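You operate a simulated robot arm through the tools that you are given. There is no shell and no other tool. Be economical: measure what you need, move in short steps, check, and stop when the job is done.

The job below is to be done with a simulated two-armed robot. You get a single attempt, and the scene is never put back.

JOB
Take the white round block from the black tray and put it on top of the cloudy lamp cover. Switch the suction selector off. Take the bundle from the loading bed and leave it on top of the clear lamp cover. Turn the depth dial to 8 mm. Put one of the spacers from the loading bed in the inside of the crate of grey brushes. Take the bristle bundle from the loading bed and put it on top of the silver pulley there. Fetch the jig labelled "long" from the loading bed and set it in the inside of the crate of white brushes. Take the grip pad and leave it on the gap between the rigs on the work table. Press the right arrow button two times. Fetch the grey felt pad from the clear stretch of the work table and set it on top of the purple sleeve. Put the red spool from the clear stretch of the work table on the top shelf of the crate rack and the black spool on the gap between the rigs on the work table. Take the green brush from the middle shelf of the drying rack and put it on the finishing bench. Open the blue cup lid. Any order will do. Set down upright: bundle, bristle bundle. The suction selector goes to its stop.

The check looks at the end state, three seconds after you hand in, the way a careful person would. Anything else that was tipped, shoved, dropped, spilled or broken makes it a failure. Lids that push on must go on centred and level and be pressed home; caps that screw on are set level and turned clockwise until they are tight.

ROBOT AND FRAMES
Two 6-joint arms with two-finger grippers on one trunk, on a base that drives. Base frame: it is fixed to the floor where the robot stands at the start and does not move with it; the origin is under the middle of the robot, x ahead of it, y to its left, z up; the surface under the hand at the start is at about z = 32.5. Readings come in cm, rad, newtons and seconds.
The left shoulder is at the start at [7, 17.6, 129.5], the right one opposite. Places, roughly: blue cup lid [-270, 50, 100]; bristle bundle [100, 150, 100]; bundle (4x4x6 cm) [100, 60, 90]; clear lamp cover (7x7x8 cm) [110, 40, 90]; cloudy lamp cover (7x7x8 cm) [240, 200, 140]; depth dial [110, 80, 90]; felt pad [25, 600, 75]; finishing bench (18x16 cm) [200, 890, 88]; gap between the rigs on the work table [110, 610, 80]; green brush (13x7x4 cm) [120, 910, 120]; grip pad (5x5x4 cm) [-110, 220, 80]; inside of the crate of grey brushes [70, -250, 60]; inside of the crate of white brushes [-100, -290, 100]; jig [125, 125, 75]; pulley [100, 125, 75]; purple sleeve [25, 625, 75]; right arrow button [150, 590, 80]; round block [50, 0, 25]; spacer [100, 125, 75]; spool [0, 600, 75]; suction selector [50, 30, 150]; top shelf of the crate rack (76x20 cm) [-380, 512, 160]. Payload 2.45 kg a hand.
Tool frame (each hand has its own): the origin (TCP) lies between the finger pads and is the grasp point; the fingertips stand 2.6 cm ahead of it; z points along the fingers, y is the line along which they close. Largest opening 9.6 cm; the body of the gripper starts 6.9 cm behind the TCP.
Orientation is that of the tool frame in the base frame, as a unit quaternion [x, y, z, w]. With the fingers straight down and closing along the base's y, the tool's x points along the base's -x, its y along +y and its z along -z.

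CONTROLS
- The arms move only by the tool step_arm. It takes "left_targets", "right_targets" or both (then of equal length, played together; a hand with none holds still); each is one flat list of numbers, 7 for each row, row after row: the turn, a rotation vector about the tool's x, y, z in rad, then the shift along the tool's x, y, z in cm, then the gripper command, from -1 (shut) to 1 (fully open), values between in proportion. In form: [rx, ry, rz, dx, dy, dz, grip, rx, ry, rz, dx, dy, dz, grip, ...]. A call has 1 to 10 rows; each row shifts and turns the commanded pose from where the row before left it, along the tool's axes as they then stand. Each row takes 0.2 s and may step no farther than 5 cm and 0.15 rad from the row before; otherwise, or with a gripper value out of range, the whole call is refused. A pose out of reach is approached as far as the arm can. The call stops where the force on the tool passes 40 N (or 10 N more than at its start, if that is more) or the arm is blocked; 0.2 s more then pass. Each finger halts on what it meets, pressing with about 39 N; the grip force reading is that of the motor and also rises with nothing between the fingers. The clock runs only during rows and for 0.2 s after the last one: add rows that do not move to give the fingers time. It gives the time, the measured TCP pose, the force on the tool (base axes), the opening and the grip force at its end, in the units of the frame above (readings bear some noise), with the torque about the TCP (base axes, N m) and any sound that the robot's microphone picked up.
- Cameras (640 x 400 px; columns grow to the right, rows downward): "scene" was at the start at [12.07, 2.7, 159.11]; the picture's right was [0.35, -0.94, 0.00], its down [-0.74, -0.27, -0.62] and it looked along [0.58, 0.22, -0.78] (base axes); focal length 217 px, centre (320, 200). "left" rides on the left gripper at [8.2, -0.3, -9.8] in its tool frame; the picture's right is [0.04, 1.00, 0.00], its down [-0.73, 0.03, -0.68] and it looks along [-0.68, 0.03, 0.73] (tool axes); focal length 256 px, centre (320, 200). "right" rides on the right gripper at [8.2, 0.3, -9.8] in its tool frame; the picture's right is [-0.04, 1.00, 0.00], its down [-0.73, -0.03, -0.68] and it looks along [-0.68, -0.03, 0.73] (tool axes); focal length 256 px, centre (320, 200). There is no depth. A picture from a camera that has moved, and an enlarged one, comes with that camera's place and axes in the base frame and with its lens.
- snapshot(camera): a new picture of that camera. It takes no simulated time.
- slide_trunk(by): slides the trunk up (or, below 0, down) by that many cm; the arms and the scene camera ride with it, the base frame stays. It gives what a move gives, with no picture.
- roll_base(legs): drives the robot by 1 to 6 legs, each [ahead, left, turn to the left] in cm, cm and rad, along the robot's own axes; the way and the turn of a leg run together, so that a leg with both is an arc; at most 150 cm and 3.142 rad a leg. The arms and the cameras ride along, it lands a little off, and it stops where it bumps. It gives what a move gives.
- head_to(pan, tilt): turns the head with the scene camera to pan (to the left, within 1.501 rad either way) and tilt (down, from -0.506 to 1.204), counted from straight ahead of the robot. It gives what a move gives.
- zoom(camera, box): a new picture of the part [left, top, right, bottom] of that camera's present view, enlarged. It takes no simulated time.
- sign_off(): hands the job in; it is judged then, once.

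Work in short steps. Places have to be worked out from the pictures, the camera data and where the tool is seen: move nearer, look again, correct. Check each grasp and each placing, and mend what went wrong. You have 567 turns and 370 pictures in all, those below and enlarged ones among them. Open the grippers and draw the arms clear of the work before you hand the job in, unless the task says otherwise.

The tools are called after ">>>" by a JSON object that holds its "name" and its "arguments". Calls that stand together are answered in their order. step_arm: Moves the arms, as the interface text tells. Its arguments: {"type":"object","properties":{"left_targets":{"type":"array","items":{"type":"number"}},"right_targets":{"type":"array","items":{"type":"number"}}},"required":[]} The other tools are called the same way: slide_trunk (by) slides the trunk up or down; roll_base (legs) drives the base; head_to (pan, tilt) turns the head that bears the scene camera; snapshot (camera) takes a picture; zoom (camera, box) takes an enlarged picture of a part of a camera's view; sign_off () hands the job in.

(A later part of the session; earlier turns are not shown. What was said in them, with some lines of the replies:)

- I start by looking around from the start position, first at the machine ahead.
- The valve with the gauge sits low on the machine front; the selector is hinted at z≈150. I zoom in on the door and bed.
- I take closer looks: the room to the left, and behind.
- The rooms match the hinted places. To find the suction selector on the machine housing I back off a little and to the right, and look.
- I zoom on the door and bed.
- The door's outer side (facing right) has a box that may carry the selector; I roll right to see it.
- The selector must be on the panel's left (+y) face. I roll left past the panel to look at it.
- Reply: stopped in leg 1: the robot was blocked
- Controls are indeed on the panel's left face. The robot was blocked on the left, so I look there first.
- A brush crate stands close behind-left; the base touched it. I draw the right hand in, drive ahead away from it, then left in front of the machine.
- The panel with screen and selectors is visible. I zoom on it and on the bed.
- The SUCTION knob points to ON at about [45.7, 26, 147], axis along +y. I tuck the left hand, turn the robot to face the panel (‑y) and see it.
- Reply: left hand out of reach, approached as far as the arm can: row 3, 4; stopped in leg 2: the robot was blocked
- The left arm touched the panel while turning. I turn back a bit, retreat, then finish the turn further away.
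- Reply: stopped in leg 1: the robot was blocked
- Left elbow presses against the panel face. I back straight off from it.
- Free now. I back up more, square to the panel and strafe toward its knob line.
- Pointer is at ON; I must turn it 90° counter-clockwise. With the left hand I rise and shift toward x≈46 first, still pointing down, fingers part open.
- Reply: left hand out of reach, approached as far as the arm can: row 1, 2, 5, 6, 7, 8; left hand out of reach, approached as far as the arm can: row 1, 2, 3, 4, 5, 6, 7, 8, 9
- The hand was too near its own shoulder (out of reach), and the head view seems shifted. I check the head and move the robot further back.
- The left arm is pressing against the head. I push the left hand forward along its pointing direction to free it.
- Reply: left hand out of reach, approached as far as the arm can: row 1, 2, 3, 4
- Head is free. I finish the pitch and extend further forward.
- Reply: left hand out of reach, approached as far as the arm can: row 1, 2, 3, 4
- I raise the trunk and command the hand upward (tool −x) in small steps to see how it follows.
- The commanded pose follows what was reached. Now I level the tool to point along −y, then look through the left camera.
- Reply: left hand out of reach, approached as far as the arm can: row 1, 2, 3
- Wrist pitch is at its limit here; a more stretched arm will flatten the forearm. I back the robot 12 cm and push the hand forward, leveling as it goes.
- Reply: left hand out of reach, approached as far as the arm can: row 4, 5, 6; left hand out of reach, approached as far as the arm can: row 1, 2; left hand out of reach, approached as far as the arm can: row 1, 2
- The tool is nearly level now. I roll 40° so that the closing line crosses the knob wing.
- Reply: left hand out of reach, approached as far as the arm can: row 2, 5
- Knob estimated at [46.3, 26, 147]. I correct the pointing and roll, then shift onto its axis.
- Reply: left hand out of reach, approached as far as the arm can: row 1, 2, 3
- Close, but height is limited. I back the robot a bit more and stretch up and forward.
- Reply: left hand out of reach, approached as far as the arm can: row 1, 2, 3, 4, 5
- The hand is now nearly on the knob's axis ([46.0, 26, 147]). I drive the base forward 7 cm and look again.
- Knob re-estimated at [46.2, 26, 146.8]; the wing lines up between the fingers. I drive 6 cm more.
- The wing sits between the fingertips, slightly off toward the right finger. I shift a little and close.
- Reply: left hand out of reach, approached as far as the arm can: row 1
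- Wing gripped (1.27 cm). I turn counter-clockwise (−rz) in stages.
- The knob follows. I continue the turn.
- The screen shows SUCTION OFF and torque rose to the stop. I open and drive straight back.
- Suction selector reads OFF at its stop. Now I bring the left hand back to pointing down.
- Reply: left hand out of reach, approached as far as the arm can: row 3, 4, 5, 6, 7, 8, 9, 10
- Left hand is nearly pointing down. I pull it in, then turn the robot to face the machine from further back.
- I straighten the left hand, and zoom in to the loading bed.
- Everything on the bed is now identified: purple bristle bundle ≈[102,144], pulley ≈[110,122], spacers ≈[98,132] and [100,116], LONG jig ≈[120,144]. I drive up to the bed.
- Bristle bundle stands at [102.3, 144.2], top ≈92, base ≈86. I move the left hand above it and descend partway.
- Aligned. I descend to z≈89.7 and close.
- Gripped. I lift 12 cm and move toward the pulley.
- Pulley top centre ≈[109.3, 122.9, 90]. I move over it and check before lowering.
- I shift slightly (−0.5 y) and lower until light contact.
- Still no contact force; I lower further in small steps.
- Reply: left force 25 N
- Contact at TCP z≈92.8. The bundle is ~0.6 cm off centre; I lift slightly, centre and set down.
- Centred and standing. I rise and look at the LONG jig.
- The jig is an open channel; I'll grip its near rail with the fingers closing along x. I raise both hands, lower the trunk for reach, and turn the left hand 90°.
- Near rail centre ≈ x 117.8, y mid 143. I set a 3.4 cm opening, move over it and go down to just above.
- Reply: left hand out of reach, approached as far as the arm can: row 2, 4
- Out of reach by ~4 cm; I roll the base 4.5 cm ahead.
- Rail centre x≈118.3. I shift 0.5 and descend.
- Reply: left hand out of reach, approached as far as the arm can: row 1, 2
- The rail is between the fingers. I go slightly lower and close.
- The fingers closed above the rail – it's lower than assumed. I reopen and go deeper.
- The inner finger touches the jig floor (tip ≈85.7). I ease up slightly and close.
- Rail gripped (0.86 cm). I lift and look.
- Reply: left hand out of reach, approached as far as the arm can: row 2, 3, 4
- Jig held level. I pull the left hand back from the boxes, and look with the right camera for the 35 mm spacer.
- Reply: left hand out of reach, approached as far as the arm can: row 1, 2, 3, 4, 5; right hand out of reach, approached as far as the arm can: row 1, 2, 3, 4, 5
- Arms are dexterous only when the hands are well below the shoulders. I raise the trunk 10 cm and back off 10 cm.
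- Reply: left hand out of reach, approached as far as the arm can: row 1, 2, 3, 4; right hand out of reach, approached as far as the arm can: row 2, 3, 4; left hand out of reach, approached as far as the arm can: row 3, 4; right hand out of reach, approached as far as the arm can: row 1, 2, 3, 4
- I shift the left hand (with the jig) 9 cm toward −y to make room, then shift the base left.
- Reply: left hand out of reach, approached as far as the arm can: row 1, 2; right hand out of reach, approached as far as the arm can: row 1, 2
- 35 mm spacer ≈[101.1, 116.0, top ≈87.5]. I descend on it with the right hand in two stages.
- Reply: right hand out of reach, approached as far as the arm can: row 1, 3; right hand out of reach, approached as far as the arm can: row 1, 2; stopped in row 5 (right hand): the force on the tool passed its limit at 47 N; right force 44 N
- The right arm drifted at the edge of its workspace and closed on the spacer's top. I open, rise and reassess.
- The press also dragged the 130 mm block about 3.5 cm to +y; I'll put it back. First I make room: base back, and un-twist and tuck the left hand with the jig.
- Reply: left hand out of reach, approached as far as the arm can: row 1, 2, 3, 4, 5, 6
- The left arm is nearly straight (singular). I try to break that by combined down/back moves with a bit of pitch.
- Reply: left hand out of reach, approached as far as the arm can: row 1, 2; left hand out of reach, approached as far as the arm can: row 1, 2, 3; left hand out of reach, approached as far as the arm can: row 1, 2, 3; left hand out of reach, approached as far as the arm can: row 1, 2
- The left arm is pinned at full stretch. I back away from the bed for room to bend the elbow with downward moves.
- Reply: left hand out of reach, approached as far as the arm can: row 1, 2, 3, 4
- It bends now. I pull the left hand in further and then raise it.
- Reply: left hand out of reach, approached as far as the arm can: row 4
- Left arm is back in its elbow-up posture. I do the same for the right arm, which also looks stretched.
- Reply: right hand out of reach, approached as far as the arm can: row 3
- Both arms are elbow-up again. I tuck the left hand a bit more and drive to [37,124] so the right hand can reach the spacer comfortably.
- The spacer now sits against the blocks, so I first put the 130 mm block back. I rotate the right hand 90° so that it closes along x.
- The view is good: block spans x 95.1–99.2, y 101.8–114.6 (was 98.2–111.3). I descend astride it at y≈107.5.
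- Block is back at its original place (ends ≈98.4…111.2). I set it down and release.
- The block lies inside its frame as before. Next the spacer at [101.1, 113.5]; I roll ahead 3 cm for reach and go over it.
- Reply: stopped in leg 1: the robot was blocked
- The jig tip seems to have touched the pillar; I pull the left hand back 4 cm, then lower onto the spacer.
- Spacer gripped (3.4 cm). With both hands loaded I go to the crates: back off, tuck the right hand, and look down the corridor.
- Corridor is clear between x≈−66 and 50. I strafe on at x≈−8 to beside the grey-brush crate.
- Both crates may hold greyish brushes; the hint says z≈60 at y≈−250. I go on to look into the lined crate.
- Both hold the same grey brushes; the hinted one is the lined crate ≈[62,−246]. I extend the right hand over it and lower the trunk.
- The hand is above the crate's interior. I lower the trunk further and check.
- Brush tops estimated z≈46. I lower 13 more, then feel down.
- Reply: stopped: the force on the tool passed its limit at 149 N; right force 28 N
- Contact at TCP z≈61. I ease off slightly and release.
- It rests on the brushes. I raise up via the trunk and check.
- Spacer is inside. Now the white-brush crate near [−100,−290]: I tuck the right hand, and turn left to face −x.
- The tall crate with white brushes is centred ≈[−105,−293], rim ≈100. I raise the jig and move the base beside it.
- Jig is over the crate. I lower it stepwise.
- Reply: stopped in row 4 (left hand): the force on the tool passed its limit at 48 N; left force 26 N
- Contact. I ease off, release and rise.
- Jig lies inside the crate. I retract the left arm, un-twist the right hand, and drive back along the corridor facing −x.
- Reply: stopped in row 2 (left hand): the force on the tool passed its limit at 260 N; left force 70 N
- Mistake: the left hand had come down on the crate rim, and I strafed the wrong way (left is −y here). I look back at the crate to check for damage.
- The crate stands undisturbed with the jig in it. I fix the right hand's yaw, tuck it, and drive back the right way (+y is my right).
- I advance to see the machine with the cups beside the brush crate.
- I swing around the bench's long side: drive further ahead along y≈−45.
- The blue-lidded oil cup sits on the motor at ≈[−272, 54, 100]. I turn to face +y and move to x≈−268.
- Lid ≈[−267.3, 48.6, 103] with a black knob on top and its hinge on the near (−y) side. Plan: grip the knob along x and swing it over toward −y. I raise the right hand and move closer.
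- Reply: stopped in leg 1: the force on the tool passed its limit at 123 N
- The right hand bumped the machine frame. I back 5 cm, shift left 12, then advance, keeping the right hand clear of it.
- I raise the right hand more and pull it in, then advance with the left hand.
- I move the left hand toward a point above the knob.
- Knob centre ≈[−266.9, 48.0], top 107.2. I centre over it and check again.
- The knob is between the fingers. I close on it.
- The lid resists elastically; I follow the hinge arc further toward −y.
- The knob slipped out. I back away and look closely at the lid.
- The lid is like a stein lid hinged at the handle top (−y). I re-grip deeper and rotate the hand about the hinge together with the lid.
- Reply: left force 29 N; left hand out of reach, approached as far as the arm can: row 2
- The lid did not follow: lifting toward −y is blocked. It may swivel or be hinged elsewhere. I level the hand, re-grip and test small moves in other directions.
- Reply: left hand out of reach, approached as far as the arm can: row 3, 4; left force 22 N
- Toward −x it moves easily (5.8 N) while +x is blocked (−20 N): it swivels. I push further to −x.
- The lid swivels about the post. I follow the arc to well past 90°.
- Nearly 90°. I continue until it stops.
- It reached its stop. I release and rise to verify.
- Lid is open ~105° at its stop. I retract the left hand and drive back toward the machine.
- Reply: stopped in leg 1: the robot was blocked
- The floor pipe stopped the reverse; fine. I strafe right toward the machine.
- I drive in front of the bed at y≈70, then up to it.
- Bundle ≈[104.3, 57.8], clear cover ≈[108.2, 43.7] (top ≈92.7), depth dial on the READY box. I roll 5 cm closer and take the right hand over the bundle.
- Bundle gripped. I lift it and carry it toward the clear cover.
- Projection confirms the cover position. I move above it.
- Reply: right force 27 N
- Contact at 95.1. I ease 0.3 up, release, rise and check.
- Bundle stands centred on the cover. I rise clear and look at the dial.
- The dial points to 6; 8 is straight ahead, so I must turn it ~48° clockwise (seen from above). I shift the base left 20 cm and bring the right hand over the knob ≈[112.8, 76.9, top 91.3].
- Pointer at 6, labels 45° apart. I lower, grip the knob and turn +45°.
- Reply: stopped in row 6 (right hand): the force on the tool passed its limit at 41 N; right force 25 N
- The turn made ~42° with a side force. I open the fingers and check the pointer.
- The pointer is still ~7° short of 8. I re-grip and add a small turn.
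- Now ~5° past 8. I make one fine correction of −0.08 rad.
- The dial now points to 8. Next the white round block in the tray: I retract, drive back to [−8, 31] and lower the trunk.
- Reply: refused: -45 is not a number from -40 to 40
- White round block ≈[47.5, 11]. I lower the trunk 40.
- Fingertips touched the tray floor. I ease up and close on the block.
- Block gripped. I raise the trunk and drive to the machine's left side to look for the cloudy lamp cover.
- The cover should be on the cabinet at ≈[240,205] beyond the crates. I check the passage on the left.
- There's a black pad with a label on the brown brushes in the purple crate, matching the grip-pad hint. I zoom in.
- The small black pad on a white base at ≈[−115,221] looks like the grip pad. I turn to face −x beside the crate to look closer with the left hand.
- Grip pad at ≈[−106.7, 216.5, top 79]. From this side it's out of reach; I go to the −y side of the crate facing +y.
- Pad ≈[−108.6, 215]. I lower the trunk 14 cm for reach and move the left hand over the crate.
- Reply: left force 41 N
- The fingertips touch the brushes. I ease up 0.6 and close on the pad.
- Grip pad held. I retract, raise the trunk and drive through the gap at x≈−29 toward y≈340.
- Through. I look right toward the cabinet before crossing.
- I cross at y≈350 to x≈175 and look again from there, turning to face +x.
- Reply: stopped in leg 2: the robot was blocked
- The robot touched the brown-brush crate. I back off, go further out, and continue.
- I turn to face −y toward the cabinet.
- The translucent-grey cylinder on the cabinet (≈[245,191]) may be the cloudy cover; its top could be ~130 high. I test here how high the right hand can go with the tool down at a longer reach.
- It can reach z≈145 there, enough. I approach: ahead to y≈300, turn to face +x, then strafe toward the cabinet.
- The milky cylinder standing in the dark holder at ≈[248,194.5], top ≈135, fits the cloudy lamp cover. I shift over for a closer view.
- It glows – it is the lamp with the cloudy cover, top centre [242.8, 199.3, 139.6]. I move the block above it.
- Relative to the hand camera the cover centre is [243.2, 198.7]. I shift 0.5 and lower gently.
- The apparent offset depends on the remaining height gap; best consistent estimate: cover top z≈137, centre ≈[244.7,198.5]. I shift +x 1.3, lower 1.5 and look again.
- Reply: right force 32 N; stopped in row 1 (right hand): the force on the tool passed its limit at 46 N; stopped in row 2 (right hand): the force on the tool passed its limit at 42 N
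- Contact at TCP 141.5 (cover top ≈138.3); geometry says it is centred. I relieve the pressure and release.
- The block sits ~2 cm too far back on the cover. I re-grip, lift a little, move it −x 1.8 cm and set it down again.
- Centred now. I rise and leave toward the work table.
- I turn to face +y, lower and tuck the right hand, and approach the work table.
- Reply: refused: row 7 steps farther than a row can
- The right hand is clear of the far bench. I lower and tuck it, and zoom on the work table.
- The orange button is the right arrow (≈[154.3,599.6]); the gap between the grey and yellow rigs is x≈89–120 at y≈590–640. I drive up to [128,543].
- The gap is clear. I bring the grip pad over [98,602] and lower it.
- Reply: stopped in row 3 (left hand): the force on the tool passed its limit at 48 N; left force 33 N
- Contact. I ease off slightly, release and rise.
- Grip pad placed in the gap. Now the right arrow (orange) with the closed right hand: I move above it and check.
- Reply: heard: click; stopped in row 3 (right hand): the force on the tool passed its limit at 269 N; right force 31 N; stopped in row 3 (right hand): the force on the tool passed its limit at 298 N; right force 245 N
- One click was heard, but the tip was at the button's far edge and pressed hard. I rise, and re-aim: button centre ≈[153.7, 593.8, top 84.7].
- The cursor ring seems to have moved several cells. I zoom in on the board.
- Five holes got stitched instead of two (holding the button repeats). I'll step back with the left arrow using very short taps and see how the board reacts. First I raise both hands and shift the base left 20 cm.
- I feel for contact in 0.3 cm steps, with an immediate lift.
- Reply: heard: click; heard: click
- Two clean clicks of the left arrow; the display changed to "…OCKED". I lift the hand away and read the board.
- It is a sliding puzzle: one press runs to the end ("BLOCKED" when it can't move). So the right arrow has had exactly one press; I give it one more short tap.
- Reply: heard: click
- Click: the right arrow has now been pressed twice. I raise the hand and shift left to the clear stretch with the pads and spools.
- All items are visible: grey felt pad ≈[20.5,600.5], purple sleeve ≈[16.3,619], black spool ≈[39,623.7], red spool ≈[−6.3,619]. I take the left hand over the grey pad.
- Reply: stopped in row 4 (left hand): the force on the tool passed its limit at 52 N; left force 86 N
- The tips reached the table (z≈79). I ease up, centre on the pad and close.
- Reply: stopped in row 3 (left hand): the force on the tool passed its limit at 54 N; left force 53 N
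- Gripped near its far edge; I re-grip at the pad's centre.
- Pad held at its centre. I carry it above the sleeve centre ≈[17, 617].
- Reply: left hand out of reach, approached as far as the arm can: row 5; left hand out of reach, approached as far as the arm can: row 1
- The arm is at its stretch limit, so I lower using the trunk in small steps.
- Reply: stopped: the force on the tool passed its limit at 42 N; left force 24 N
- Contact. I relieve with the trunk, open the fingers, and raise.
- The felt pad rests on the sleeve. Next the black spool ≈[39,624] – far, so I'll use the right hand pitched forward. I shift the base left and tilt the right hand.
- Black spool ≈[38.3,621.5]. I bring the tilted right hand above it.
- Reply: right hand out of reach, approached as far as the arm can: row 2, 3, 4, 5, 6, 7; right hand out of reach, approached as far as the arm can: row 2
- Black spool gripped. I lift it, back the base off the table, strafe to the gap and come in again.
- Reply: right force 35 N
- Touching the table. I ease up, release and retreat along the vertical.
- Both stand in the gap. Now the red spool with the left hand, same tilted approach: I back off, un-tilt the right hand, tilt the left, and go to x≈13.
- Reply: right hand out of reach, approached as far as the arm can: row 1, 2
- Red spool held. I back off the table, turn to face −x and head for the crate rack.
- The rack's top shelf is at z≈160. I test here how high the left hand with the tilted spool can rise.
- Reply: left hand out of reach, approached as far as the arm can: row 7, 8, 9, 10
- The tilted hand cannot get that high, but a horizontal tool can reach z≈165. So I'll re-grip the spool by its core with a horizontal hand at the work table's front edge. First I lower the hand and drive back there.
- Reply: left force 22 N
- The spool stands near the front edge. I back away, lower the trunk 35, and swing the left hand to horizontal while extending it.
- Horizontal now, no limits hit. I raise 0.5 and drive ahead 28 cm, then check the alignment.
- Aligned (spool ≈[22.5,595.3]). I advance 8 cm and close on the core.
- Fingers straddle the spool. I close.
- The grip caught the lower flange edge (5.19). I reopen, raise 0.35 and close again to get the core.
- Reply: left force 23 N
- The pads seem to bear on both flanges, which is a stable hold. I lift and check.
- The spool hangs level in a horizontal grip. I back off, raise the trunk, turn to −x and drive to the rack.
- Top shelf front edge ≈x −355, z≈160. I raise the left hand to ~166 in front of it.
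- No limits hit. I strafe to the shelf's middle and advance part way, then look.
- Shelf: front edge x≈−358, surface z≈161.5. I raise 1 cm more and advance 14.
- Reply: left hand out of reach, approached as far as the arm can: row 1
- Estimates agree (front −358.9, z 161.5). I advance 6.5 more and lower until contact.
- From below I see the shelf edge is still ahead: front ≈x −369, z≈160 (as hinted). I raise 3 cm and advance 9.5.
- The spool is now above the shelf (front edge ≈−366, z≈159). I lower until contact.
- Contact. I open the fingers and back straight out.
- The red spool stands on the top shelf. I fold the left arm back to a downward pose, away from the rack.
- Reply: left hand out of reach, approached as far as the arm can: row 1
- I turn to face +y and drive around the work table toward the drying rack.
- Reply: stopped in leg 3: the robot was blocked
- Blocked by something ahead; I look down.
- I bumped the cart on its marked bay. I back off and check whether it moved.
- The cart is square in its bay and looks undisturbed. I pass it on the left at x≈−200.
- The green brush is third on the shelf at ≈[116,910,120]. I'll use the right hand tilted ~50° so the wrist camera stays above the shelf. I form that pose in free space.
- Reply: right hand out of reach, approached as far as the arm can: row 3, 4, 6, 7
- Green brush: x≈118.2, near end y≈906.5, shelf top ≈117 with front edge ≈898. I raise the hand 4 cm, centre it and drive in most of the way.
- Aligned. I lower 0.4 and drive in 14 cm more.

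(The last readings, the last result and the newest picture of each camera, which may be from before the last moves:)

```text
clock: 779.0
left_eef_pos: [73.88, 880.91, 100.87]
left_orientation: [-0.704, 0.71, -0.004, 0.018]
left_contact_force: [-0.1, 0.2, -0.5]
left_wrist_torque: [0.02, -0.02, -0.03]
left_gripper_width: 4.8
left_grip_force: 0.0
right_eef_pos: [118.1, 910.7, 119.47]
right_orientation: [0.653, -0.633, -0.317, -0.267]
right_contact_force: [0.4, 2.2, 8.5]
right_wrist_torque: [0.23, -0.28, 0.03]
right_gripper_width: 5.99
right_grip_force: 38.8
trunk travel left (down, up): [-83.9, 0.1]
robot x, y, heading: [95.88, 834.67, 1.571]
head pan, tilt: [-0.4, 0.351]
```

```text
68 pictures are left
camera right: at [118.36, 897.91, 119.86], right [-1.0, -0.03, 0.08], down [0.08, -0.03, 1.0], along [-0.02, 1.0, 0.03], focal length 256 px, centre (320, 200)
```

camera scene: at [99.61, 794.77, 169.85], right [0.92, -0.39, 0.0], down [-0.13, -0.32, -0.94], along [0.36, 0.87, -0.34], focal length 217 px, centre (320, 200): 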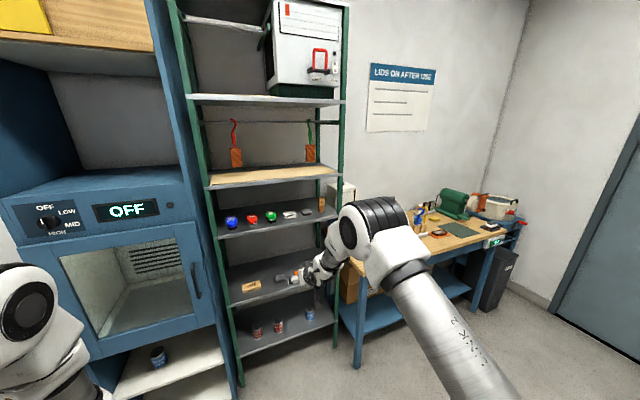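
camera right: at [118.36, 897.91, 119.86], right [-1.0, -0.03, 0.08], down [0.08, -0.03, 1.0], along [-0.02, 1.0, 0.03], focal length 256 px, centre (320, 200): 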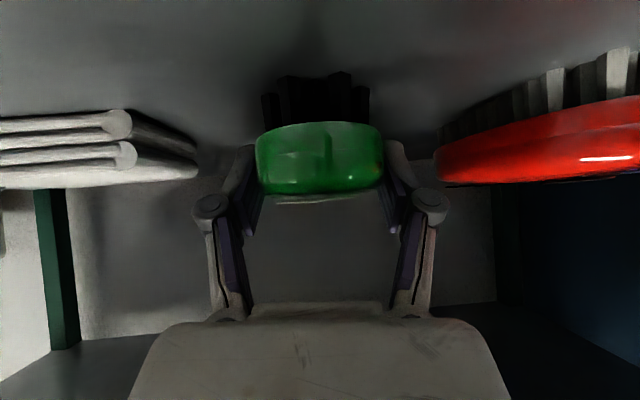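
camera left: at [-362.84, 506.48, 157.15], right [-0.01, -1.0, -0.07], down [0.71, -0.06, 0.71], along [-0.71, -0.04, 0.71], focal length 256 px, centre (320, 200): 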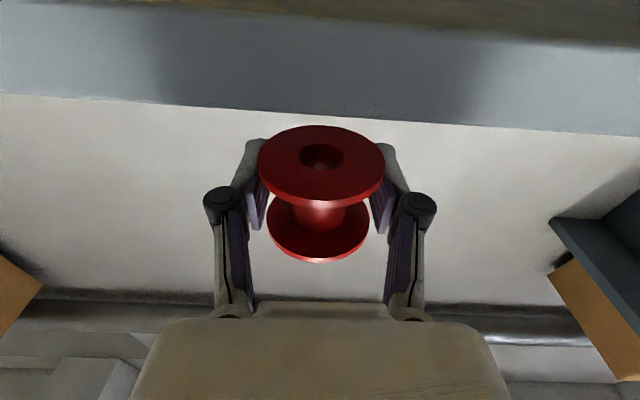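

Brush gripped (6.0). I lift 2.5 cm and back out.

>>> {"name": "step_arm", "arguments": {"right_targets": [0, 0, 0, -0.9, 0.06, -0.8, -1, 0, 0, 0, -0.98, 0.07, -0.85, -1, 0, 0, 0, 0, 0, 0, -1]}}

>>> {"name": "snapshot", "arguments": {"camera": "right"}}

>>> {"name": "roll_base", "arguments": {"legs": [[-50, 0, 0]]}}

>>> {"name": "snapshot", "arguments": {"camera": "scene"}}

```text
clock: 779.8
left_eef_pos: [73.97, 881.1, 100.78]
left_orientation: [-0.704, 0.71, -0.004, 0.018]
left_contact_force: [-0.7, 0.4, 0.1]
left_wrist_torque: [0.0, 0.01, -0.01]
left_gripper_width: 4.79
left_grip_force: 0.0
right_eef_pos: [118.05, 910.77, 121.8]
right_orientation: [0.653, -0.634, -0.316, -0.267]
right_contact_force: [-0.2, 0.2, -0.9]
right_wrist_torque: [0.01, 0.05, 0.01]
right_gripper_width: 5.99
right_grip_force: 38.9
trunk travel left (down, up): [-83.9, 0.1]
robot x, y, heading: [95.65, 834.24, 1.571]
head pan, tilt: [-0.4, 0.351]
```

```text
67 pictures are left
camera right: at [118.44, 897.99, 122.24], right [-1.0, -0.03, 0.08], down [0.08, -0.02, 1.0], along [-0.02, 1.0, 0.03], focal length 256 px, centre (320, 200)
```

right: 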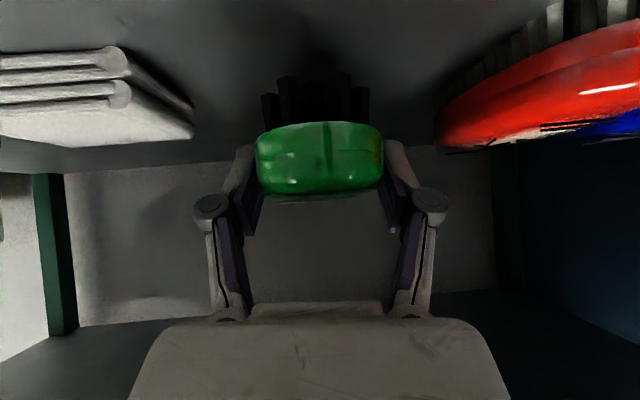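

```text
clock: 782.8
left_eef_pos: [74.16, 830.56, 100.67]
left_orientation: [-0.702, 0.712, -0.004, 0.016]
left_contact_force: [-0.6, 0.7, -0.6]
left_wrist_torque: [0.0, -0.02, 0.02]
left_gripper_width: 4.82
left_grip_force: 0.0
right_eef_pos: [118.41, 860.28, 121.82]
right_orientation: [0.652, -0.636, -0.315, -0.267]
right_contact_force: [0.0, 0.5, -1.4]
right_wrist_torque: [-0.02, 0.0, -0.02]
right_gripper_width: 5.99
right_grip_force: 39.4
trunk travel left (down, up): [-83.9, 0.1]
robot x, y, heading: [95.89, 783.61, 1.569]
head pan, tilt: [-0.4, 0.351]
```

```text
66 pictures are left
camera scene: at [99.58, 797.64, 169.8], right [0.92, -0.39, 0.0], down [-0.13, -0.32, -0.94], along [0.37, 0.86, -0.35], focal length 217 px, centre (320, 200)
```

scene: 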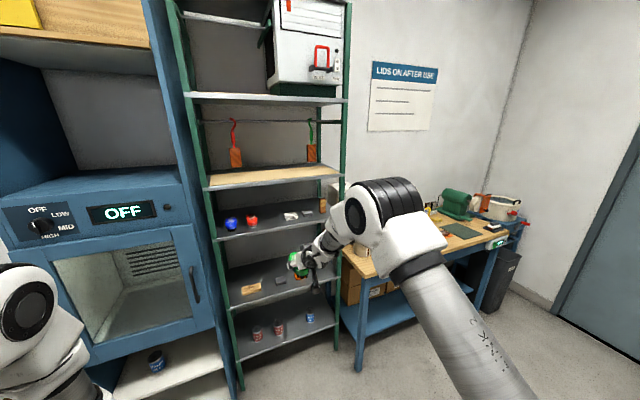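

Now to the finishing bench: I strafe right 75 cm and look.

>>> {"name": "roll_base", "arguments": {"legs": [[0, -76, 0]]}}

>>> {"name": "head_to", "arguments": {"pan": -0.3, "tilt": 0.65}}

>>> {"name": "snapshot", "arguments": {"camera": "scene"}}

>>> {"name": "zoom", "arguments": {"camera": "scene", "box": [200, 90, 480, 270]}}

```text
clock: 786.9
left_eef_pos: [150.06, 830.38, 100.67]
left_orientation: [-0.702, 0.712, -0.004, 0.018]
left_contact_force: [0.5, 1.0, 0.8]
left_wrist_torque: [-0.01, -0.03, -0.01]
left_gripper_width: 4.8
left_grip_force: 0.0
right_eef_pos: [194.54, 859.89, 121.97]
right_orientation: [0.651, -0.636, -0.315, -0.269]
right_contact_force: [-0.1, -0.5, -0.3]
right_wrist_torque: [-0.02, -0.01, 0.02]
right_gripper_width: 6.0
right_grip_force: 38.5
trunk travel left (down, up): [-83.9, 0.1]
robot x, y, heading: [171.85, 783.84, 1.569]
head pan, tilt: [-0.4, 0.351]
```

```text
clock: 787.7
left_eef_pos: [150.19, 830.4, 100.83]
left_orientation: [-0.702, 0.712, -0.003, 0.018]
left_contact_force: [0.0, -0.2, 0.2]
left_wrist_torque: [-0.02, -0.01, -0.04]
left_gripper_width: 4.79
left_grip_force: 0.0
right_eef_pos: [194.49, 859.87, 121.94]
right_orientation: [0.652, -0.635, -0.316, -0.268]
right_contact_force: [0.0, -0.1, -1.7]
right_wrist_torque: [-0.01, -0.02, -0.02]
right_gripper_width: 6.0
right_grip_force: 39.2
trunk travel left (down, up): [-83.9, 0.1]
robot x, y, heading: [172.05, 783.97, 1.567]
head pan, tilt: [-0.3, 0.649]
```

```text
65 pictures are left
camera scene: at [174.5, 797.04, 167.12], right [0.95, -0.3, 0.0], down [-0.18, -0.58, -0.8], along [0.24, 0.76, -0.6], focal length 217 px, centre (320, 200)
```

scene: 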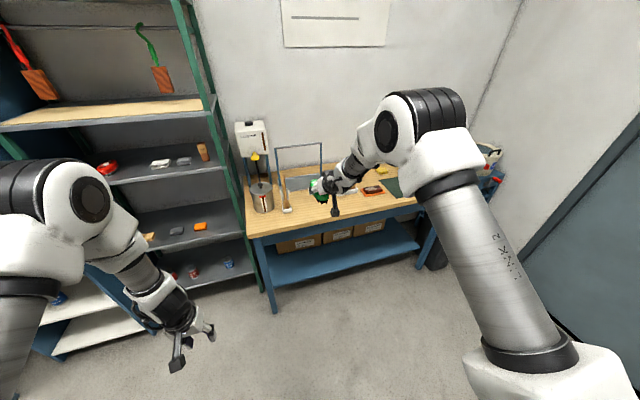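

```text
2.22 times, centred on (340, 180) of scene
camera zoom: at [174.5, 797.04, 167.12], right [0.95, -0.3, 0.0], down [-0.18, -0.58, -0.8], along [0.24, 0.76, -0.6], focal length 481 px, centre (276, 244)
```

zoom: 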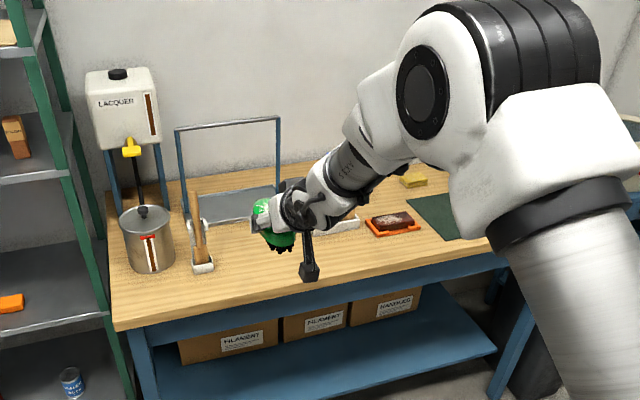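

Bench front edge ≈y 879; the spot at [200,888] is clear. I move over it and lower with the trunk.

>>> {"name": "roll_base", "arguments": {"legs": [[24, -5, 0]]}}

>>> {"name": "slide_trunk", "arguments": {"by": -24}}

>>> {"name": "snapshot", "arguments": {"camera": "scene"}}

>>> {"name": "snapshot", "arguments": {"camera": "right"}}

```text
clock: 789.5
left_eef_pos: [155.34, 854.41, 100.85]
left_orientation: [-0.701, 0.713, -0.003, 0.018]
left_contact_force: [0.2, -0.6, -0.1]
left_wrist_torque: [0.02, 0.03, -0.04]
left_gripper_width: 4.79
left_grip_force: 0.1
right_eef_pos: [199.73, 883.89, 122.11]
right_orientation: [0.651, -0.636, -0.316, -0.269]
right_contact_force: [0.0, 0.3, 0.1]
right_wrist_torque: [0.0, 0.02, 0.0]
right_gripper_width: 5.98
right_grip_force: 38.5
trunk travel left (down, up): [-83.9, 0.1]
robot x, y, heading: [177.53, 807.61, 1.566]
head pan, tilt: [-0.3, 0.649]
```

```text
clock: 792.0
left_eef_pos: [155.36, 854.49, 76.82]
left_orientation: [-0.701, 0.713, -0.002, 0.018]
left_contact_force: [-0.3, -0.6, 1.1]
left_wrist_torque: [0.02, -0.02, -0.01]
left_gripper_width: 4.78
left_grip_force: 0.0
right_eef_pos: [199.84, 883.95, 97.95]
right_orientation: [0.651, -0.636, -0.316, -0.268]
right_contact_force: [-0.7, 0.6, -0.6]
right_wrist_torque: [-0.06, 0.01, -0.04]
right_gripper_width: 5.99
right_grip_force: 39.2
trunk travel left (down, up): [-59.9, 24.1]
robot x, y, heading: [177.53, 807.56, 1.564]
head pan, tilt: [-0.3, 0.649]
```

```text
63 pictures are left
camera scene: at [179.61, 821.14, 143.12], right [0.95, -0.3, 0.0], down [-0.18, -0.58, -0.8], along [0.24, 0.76, -0.6], focal length 217 px, centre (320, 200)
```

scene: 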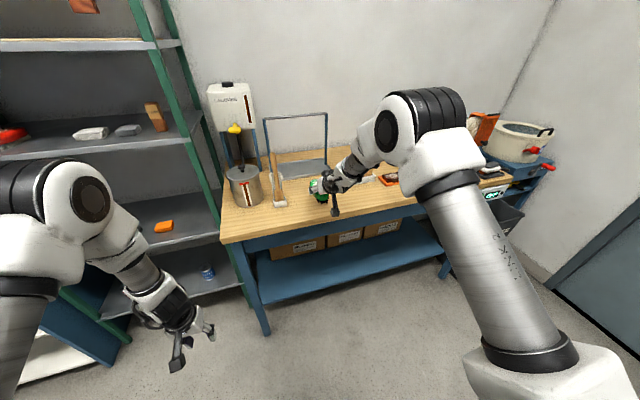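

```text
62 pictures are left
camera right: at [199.98, 871.19, 98.29], right [-1.0, -0.02, 0.08], down [0.08, -0.03, 1.0], along [-0.02, 1.0, 0.03], focal length 256 px, centre (320, 200)
```

right: 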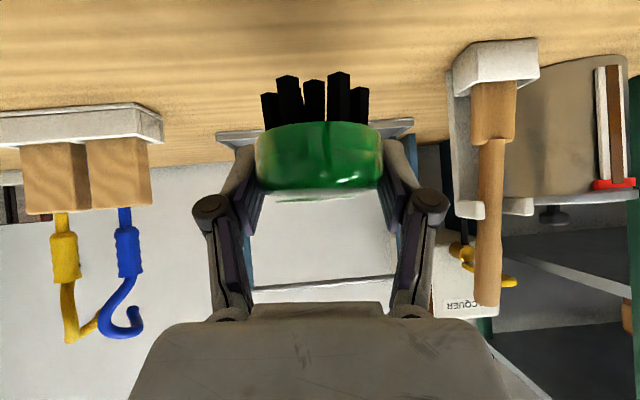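

The spot is clear on both sides. I lower the rest gently.

>>> {"name": "slide_trunk", "arguments": {"by": -5.5}}

>>> {"name": "slide_trunk", "arguments": {"by": -0.7}}

>>> {"name": "slide_trunk", "arguments": {"by": -0.5}}

>>> {"name": "snapshot", "arguments": {"camera": "right"}}

```text
clock: 793.0
left_eef_pos: [155.34, 854.43, 71.27]
left_orientation: [-0.701, 0.713, -0.003, 0.019]
left_contact_force: [-0.5, -0.9, -0.2]
left_wrist_torque: [0.01, 0.0, 0.0]
left_gripper_width: 4.77
left_grip_force: 0.0
right_eef_pos: [199.77, 883.98, 92.5]
right_orientation: [0.65, -0.637, -0.315, -0.268]
right_contact_force: [0.4, 0.3, -2.2]
right_wrist_torque: [-0.03, -0.01, 0.02]
right_gripper_width: 5.99
right_grip_force: 38.8
trunk travel left (down, up): [-54.4, 29.6]
robot x, y, heading: [177.37, 807.74, 1.566]
head pan, tilt: [-0.3, 0.649]
```

```text
clock: 793.5
left_eef_pos: [155.31, 854.51, 70.51]
left_orientation: [-0.701, 0.713, -0.003, 0.018]
left_contact_force: [0.8, -0.7, 0.0]
left_wrist_torque: [0.0, -0.02, -0.02]
left_gripper_width: 4.8
left_grip_force: 0.0
right_eef_pos: [199.73, 883.9, 91.71]
right_orientation: [0.651, -0.636, -0.316, -0.268]
right_contact_force: [-0.4, 0.3, -0.1]
right_wrist_torque: [-0.03, 0.03, 0.01]
right_gripper_width: 5.99
right_grip_force: 39.3
trunk travel left (down, up): [-53.7, 30.3]
robot x, y, heading: [177.11, 807.97, 1.565]
head pan, tilt: [-0.3, 0.649]
```

```text
clock: 794.1
left_eef_pos: [155.46, 854.48, 70.03]
left_orientation: [-0.701, 0.713, -0.003, 0.019]
left_contact_force: [-1.0, -0.4, 0.5]
left_wrist_torque: [-0.01, -0.02, 0.0]
left_gripper_width: 4.8
left_grip_force: 0.1
right_eef_pos: [199.64, 884.03, 91.59]
right_orientation: [0.65, -0.635, -0.318, -0.27]
right_contact_force: [3.1, 4.3, 14.5]
right_wrist_torque: [0.03, -0.47, 0.09]
right_gripper_width: 6.0
right_grip_force: 38.5
trunk travel left (down, up): [-53.2, 30.8]
robot x, y, heading: [177.29, 807.78, 1.569]
head pan, tilt: [-0.3, 0.649]
```

```text
61 pictures are left
camera right: at [199.97, 871.18, 91.85], right [-1.0, -0.02, 0.08], down [0.08, -0.03, 1.0], along [-0.02, 1.0, 0.03], focal length 256 px, centre (320, 200)
```

right: 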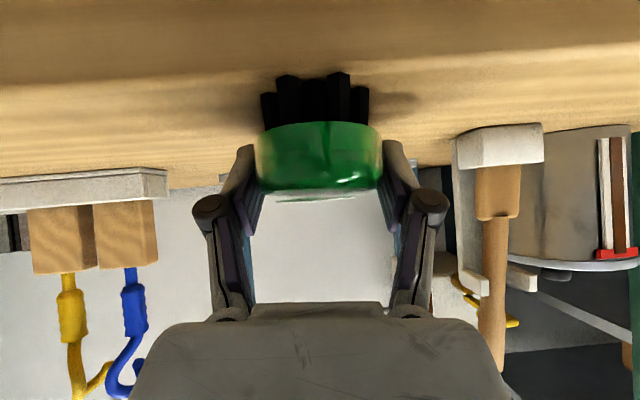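

Contact. I release and back straight out.

>>> {"name": "step_arm", "arguments": {"right_targets": [0, 0, 0, 0, 0, 0, -0.1, 0, 0, 0, 0, 0, 0, 0.6, 0, 0, 0, 0, 0, 0, 0.6]}}

>>> {"name": "roll_base", "arguments": {"legs": [[-25, 0, 0]]}}

>>> {"name": "zoom", "arguments": {"camera": "scene", "box": [200, 90, 480, 270]}}

>>> {"name": "snapshot", "arguments": {"camera": "right"}}

```text
clock: 794.9
left_eef_pos: [155.4, 854.59, 70.11]
left_orientation: [-0.701, 0.713, -0.003, 0.018]
left_contact_force: [0.1, 0.0, -0.8]
left_wrist_torque: [0.03, -0.02, 0.01]
left_gripper_width: 4.81
left_grip_force: 0.0
right_eef_pos: [199.74, 883.89, 91.2]
right_orientation: [0.65, -0.638, -0.314, -0.268]
right_contact_force: [0.0, -0.6, -0.5]
right_wrist_torque: [0.02, -0.02, -0.01]
right_gripper_width: 7.69
right_grip_force: 0.0
trunk travel left (down, up): [-53.2, 30.8]
robot x, y, heading: [177.34, 807.83, 1.572]
head pan, tilt: [-0.3, 0.649]
```

```text
clock: 796.7
left_eef_pos: [155.46, 829.96, 70.13]
left_orientation: [-0.7, 0.714, -0.004, 0.018]
left_contact_force: [-0.4, -0.2, 0.2]
left_wrist_torque: [0.0, 0.01, 0.04]
left_gripper_width: 4.81
left_grip_force: 0.1
right_eef_pos: [199.78, 859.38, 91.37]
right_orientation: [0.65, -0.637, -0.316, -0.268]
right_contact_force: [0.5, -0.2, 0.1]
right_wrist_torque: [-0.03, 0.02, 0.03]
right_gripper_width: 7.66
right_grip_force: 0.0
trunk travel left (down, up): [-53.2, 30.8]
robot x, y, heading: [176.6, 783.22, 1.564]
head pan, tilt: [-0.3, 0.649]
```

```text
2.22 times, centred on (340, 180) of scene
camera zoom: at [179.51, 796.45, 136.43], right [0.95, -0.3, 0.0], down [-0.18, -0.58, -0.8], along [0.24, 0.76, -0.6], focal length 481 px, centre (276, 244)
```

zoom: 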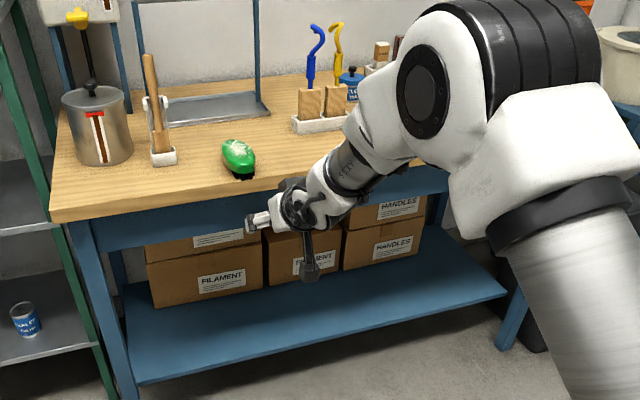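

```text
59 pictures are left
camera right: at [200.01, 846.47, 91.61], right [-1.0, -0.02, 0.08], down [0.08, -0.03, 1.0], along [-0.02, 1.0, 0.03], focal length 256 px, centre (320, 200)
```

right: 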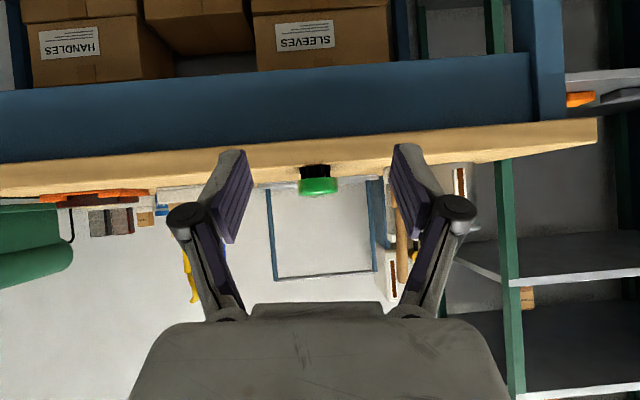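

The green brush stands on the finishing bench, which finishes the list. Both grippers are open and the arms are clear, so I hand the job in.

>>> {"name": "sign_off", "arguments": {}}

```text
The job is handed in.
```

I did every item on the list and handed the job in, but several side effects along the way could count against it.

- **Left arrow button:** I pressed it twice by mistake. The board showed "BLOCKED" and nothing on it moved. The right arrow had its two presses; the first was held down hard.
- **130 mm block on the loading bed:** I dragged it about 3.5 cm while reaching for a spacer, then moved it back to within about half a centimetre.
- **Crates and cart:** The base bumped the brown-brush crates and the cart. The left hand also came down hard on the rim of the white-brush crate. The cart and the white-brush crate still looked in place afterwards; I didn't re-check the brown-brush crates.
- **Control panel:** The left elbow pressed against it early on. Its other readings stayed the same.
- **Grey brushes:** Two crates hold the same grey brushes. I put the spacer in the lined one, which matches the place you gave.
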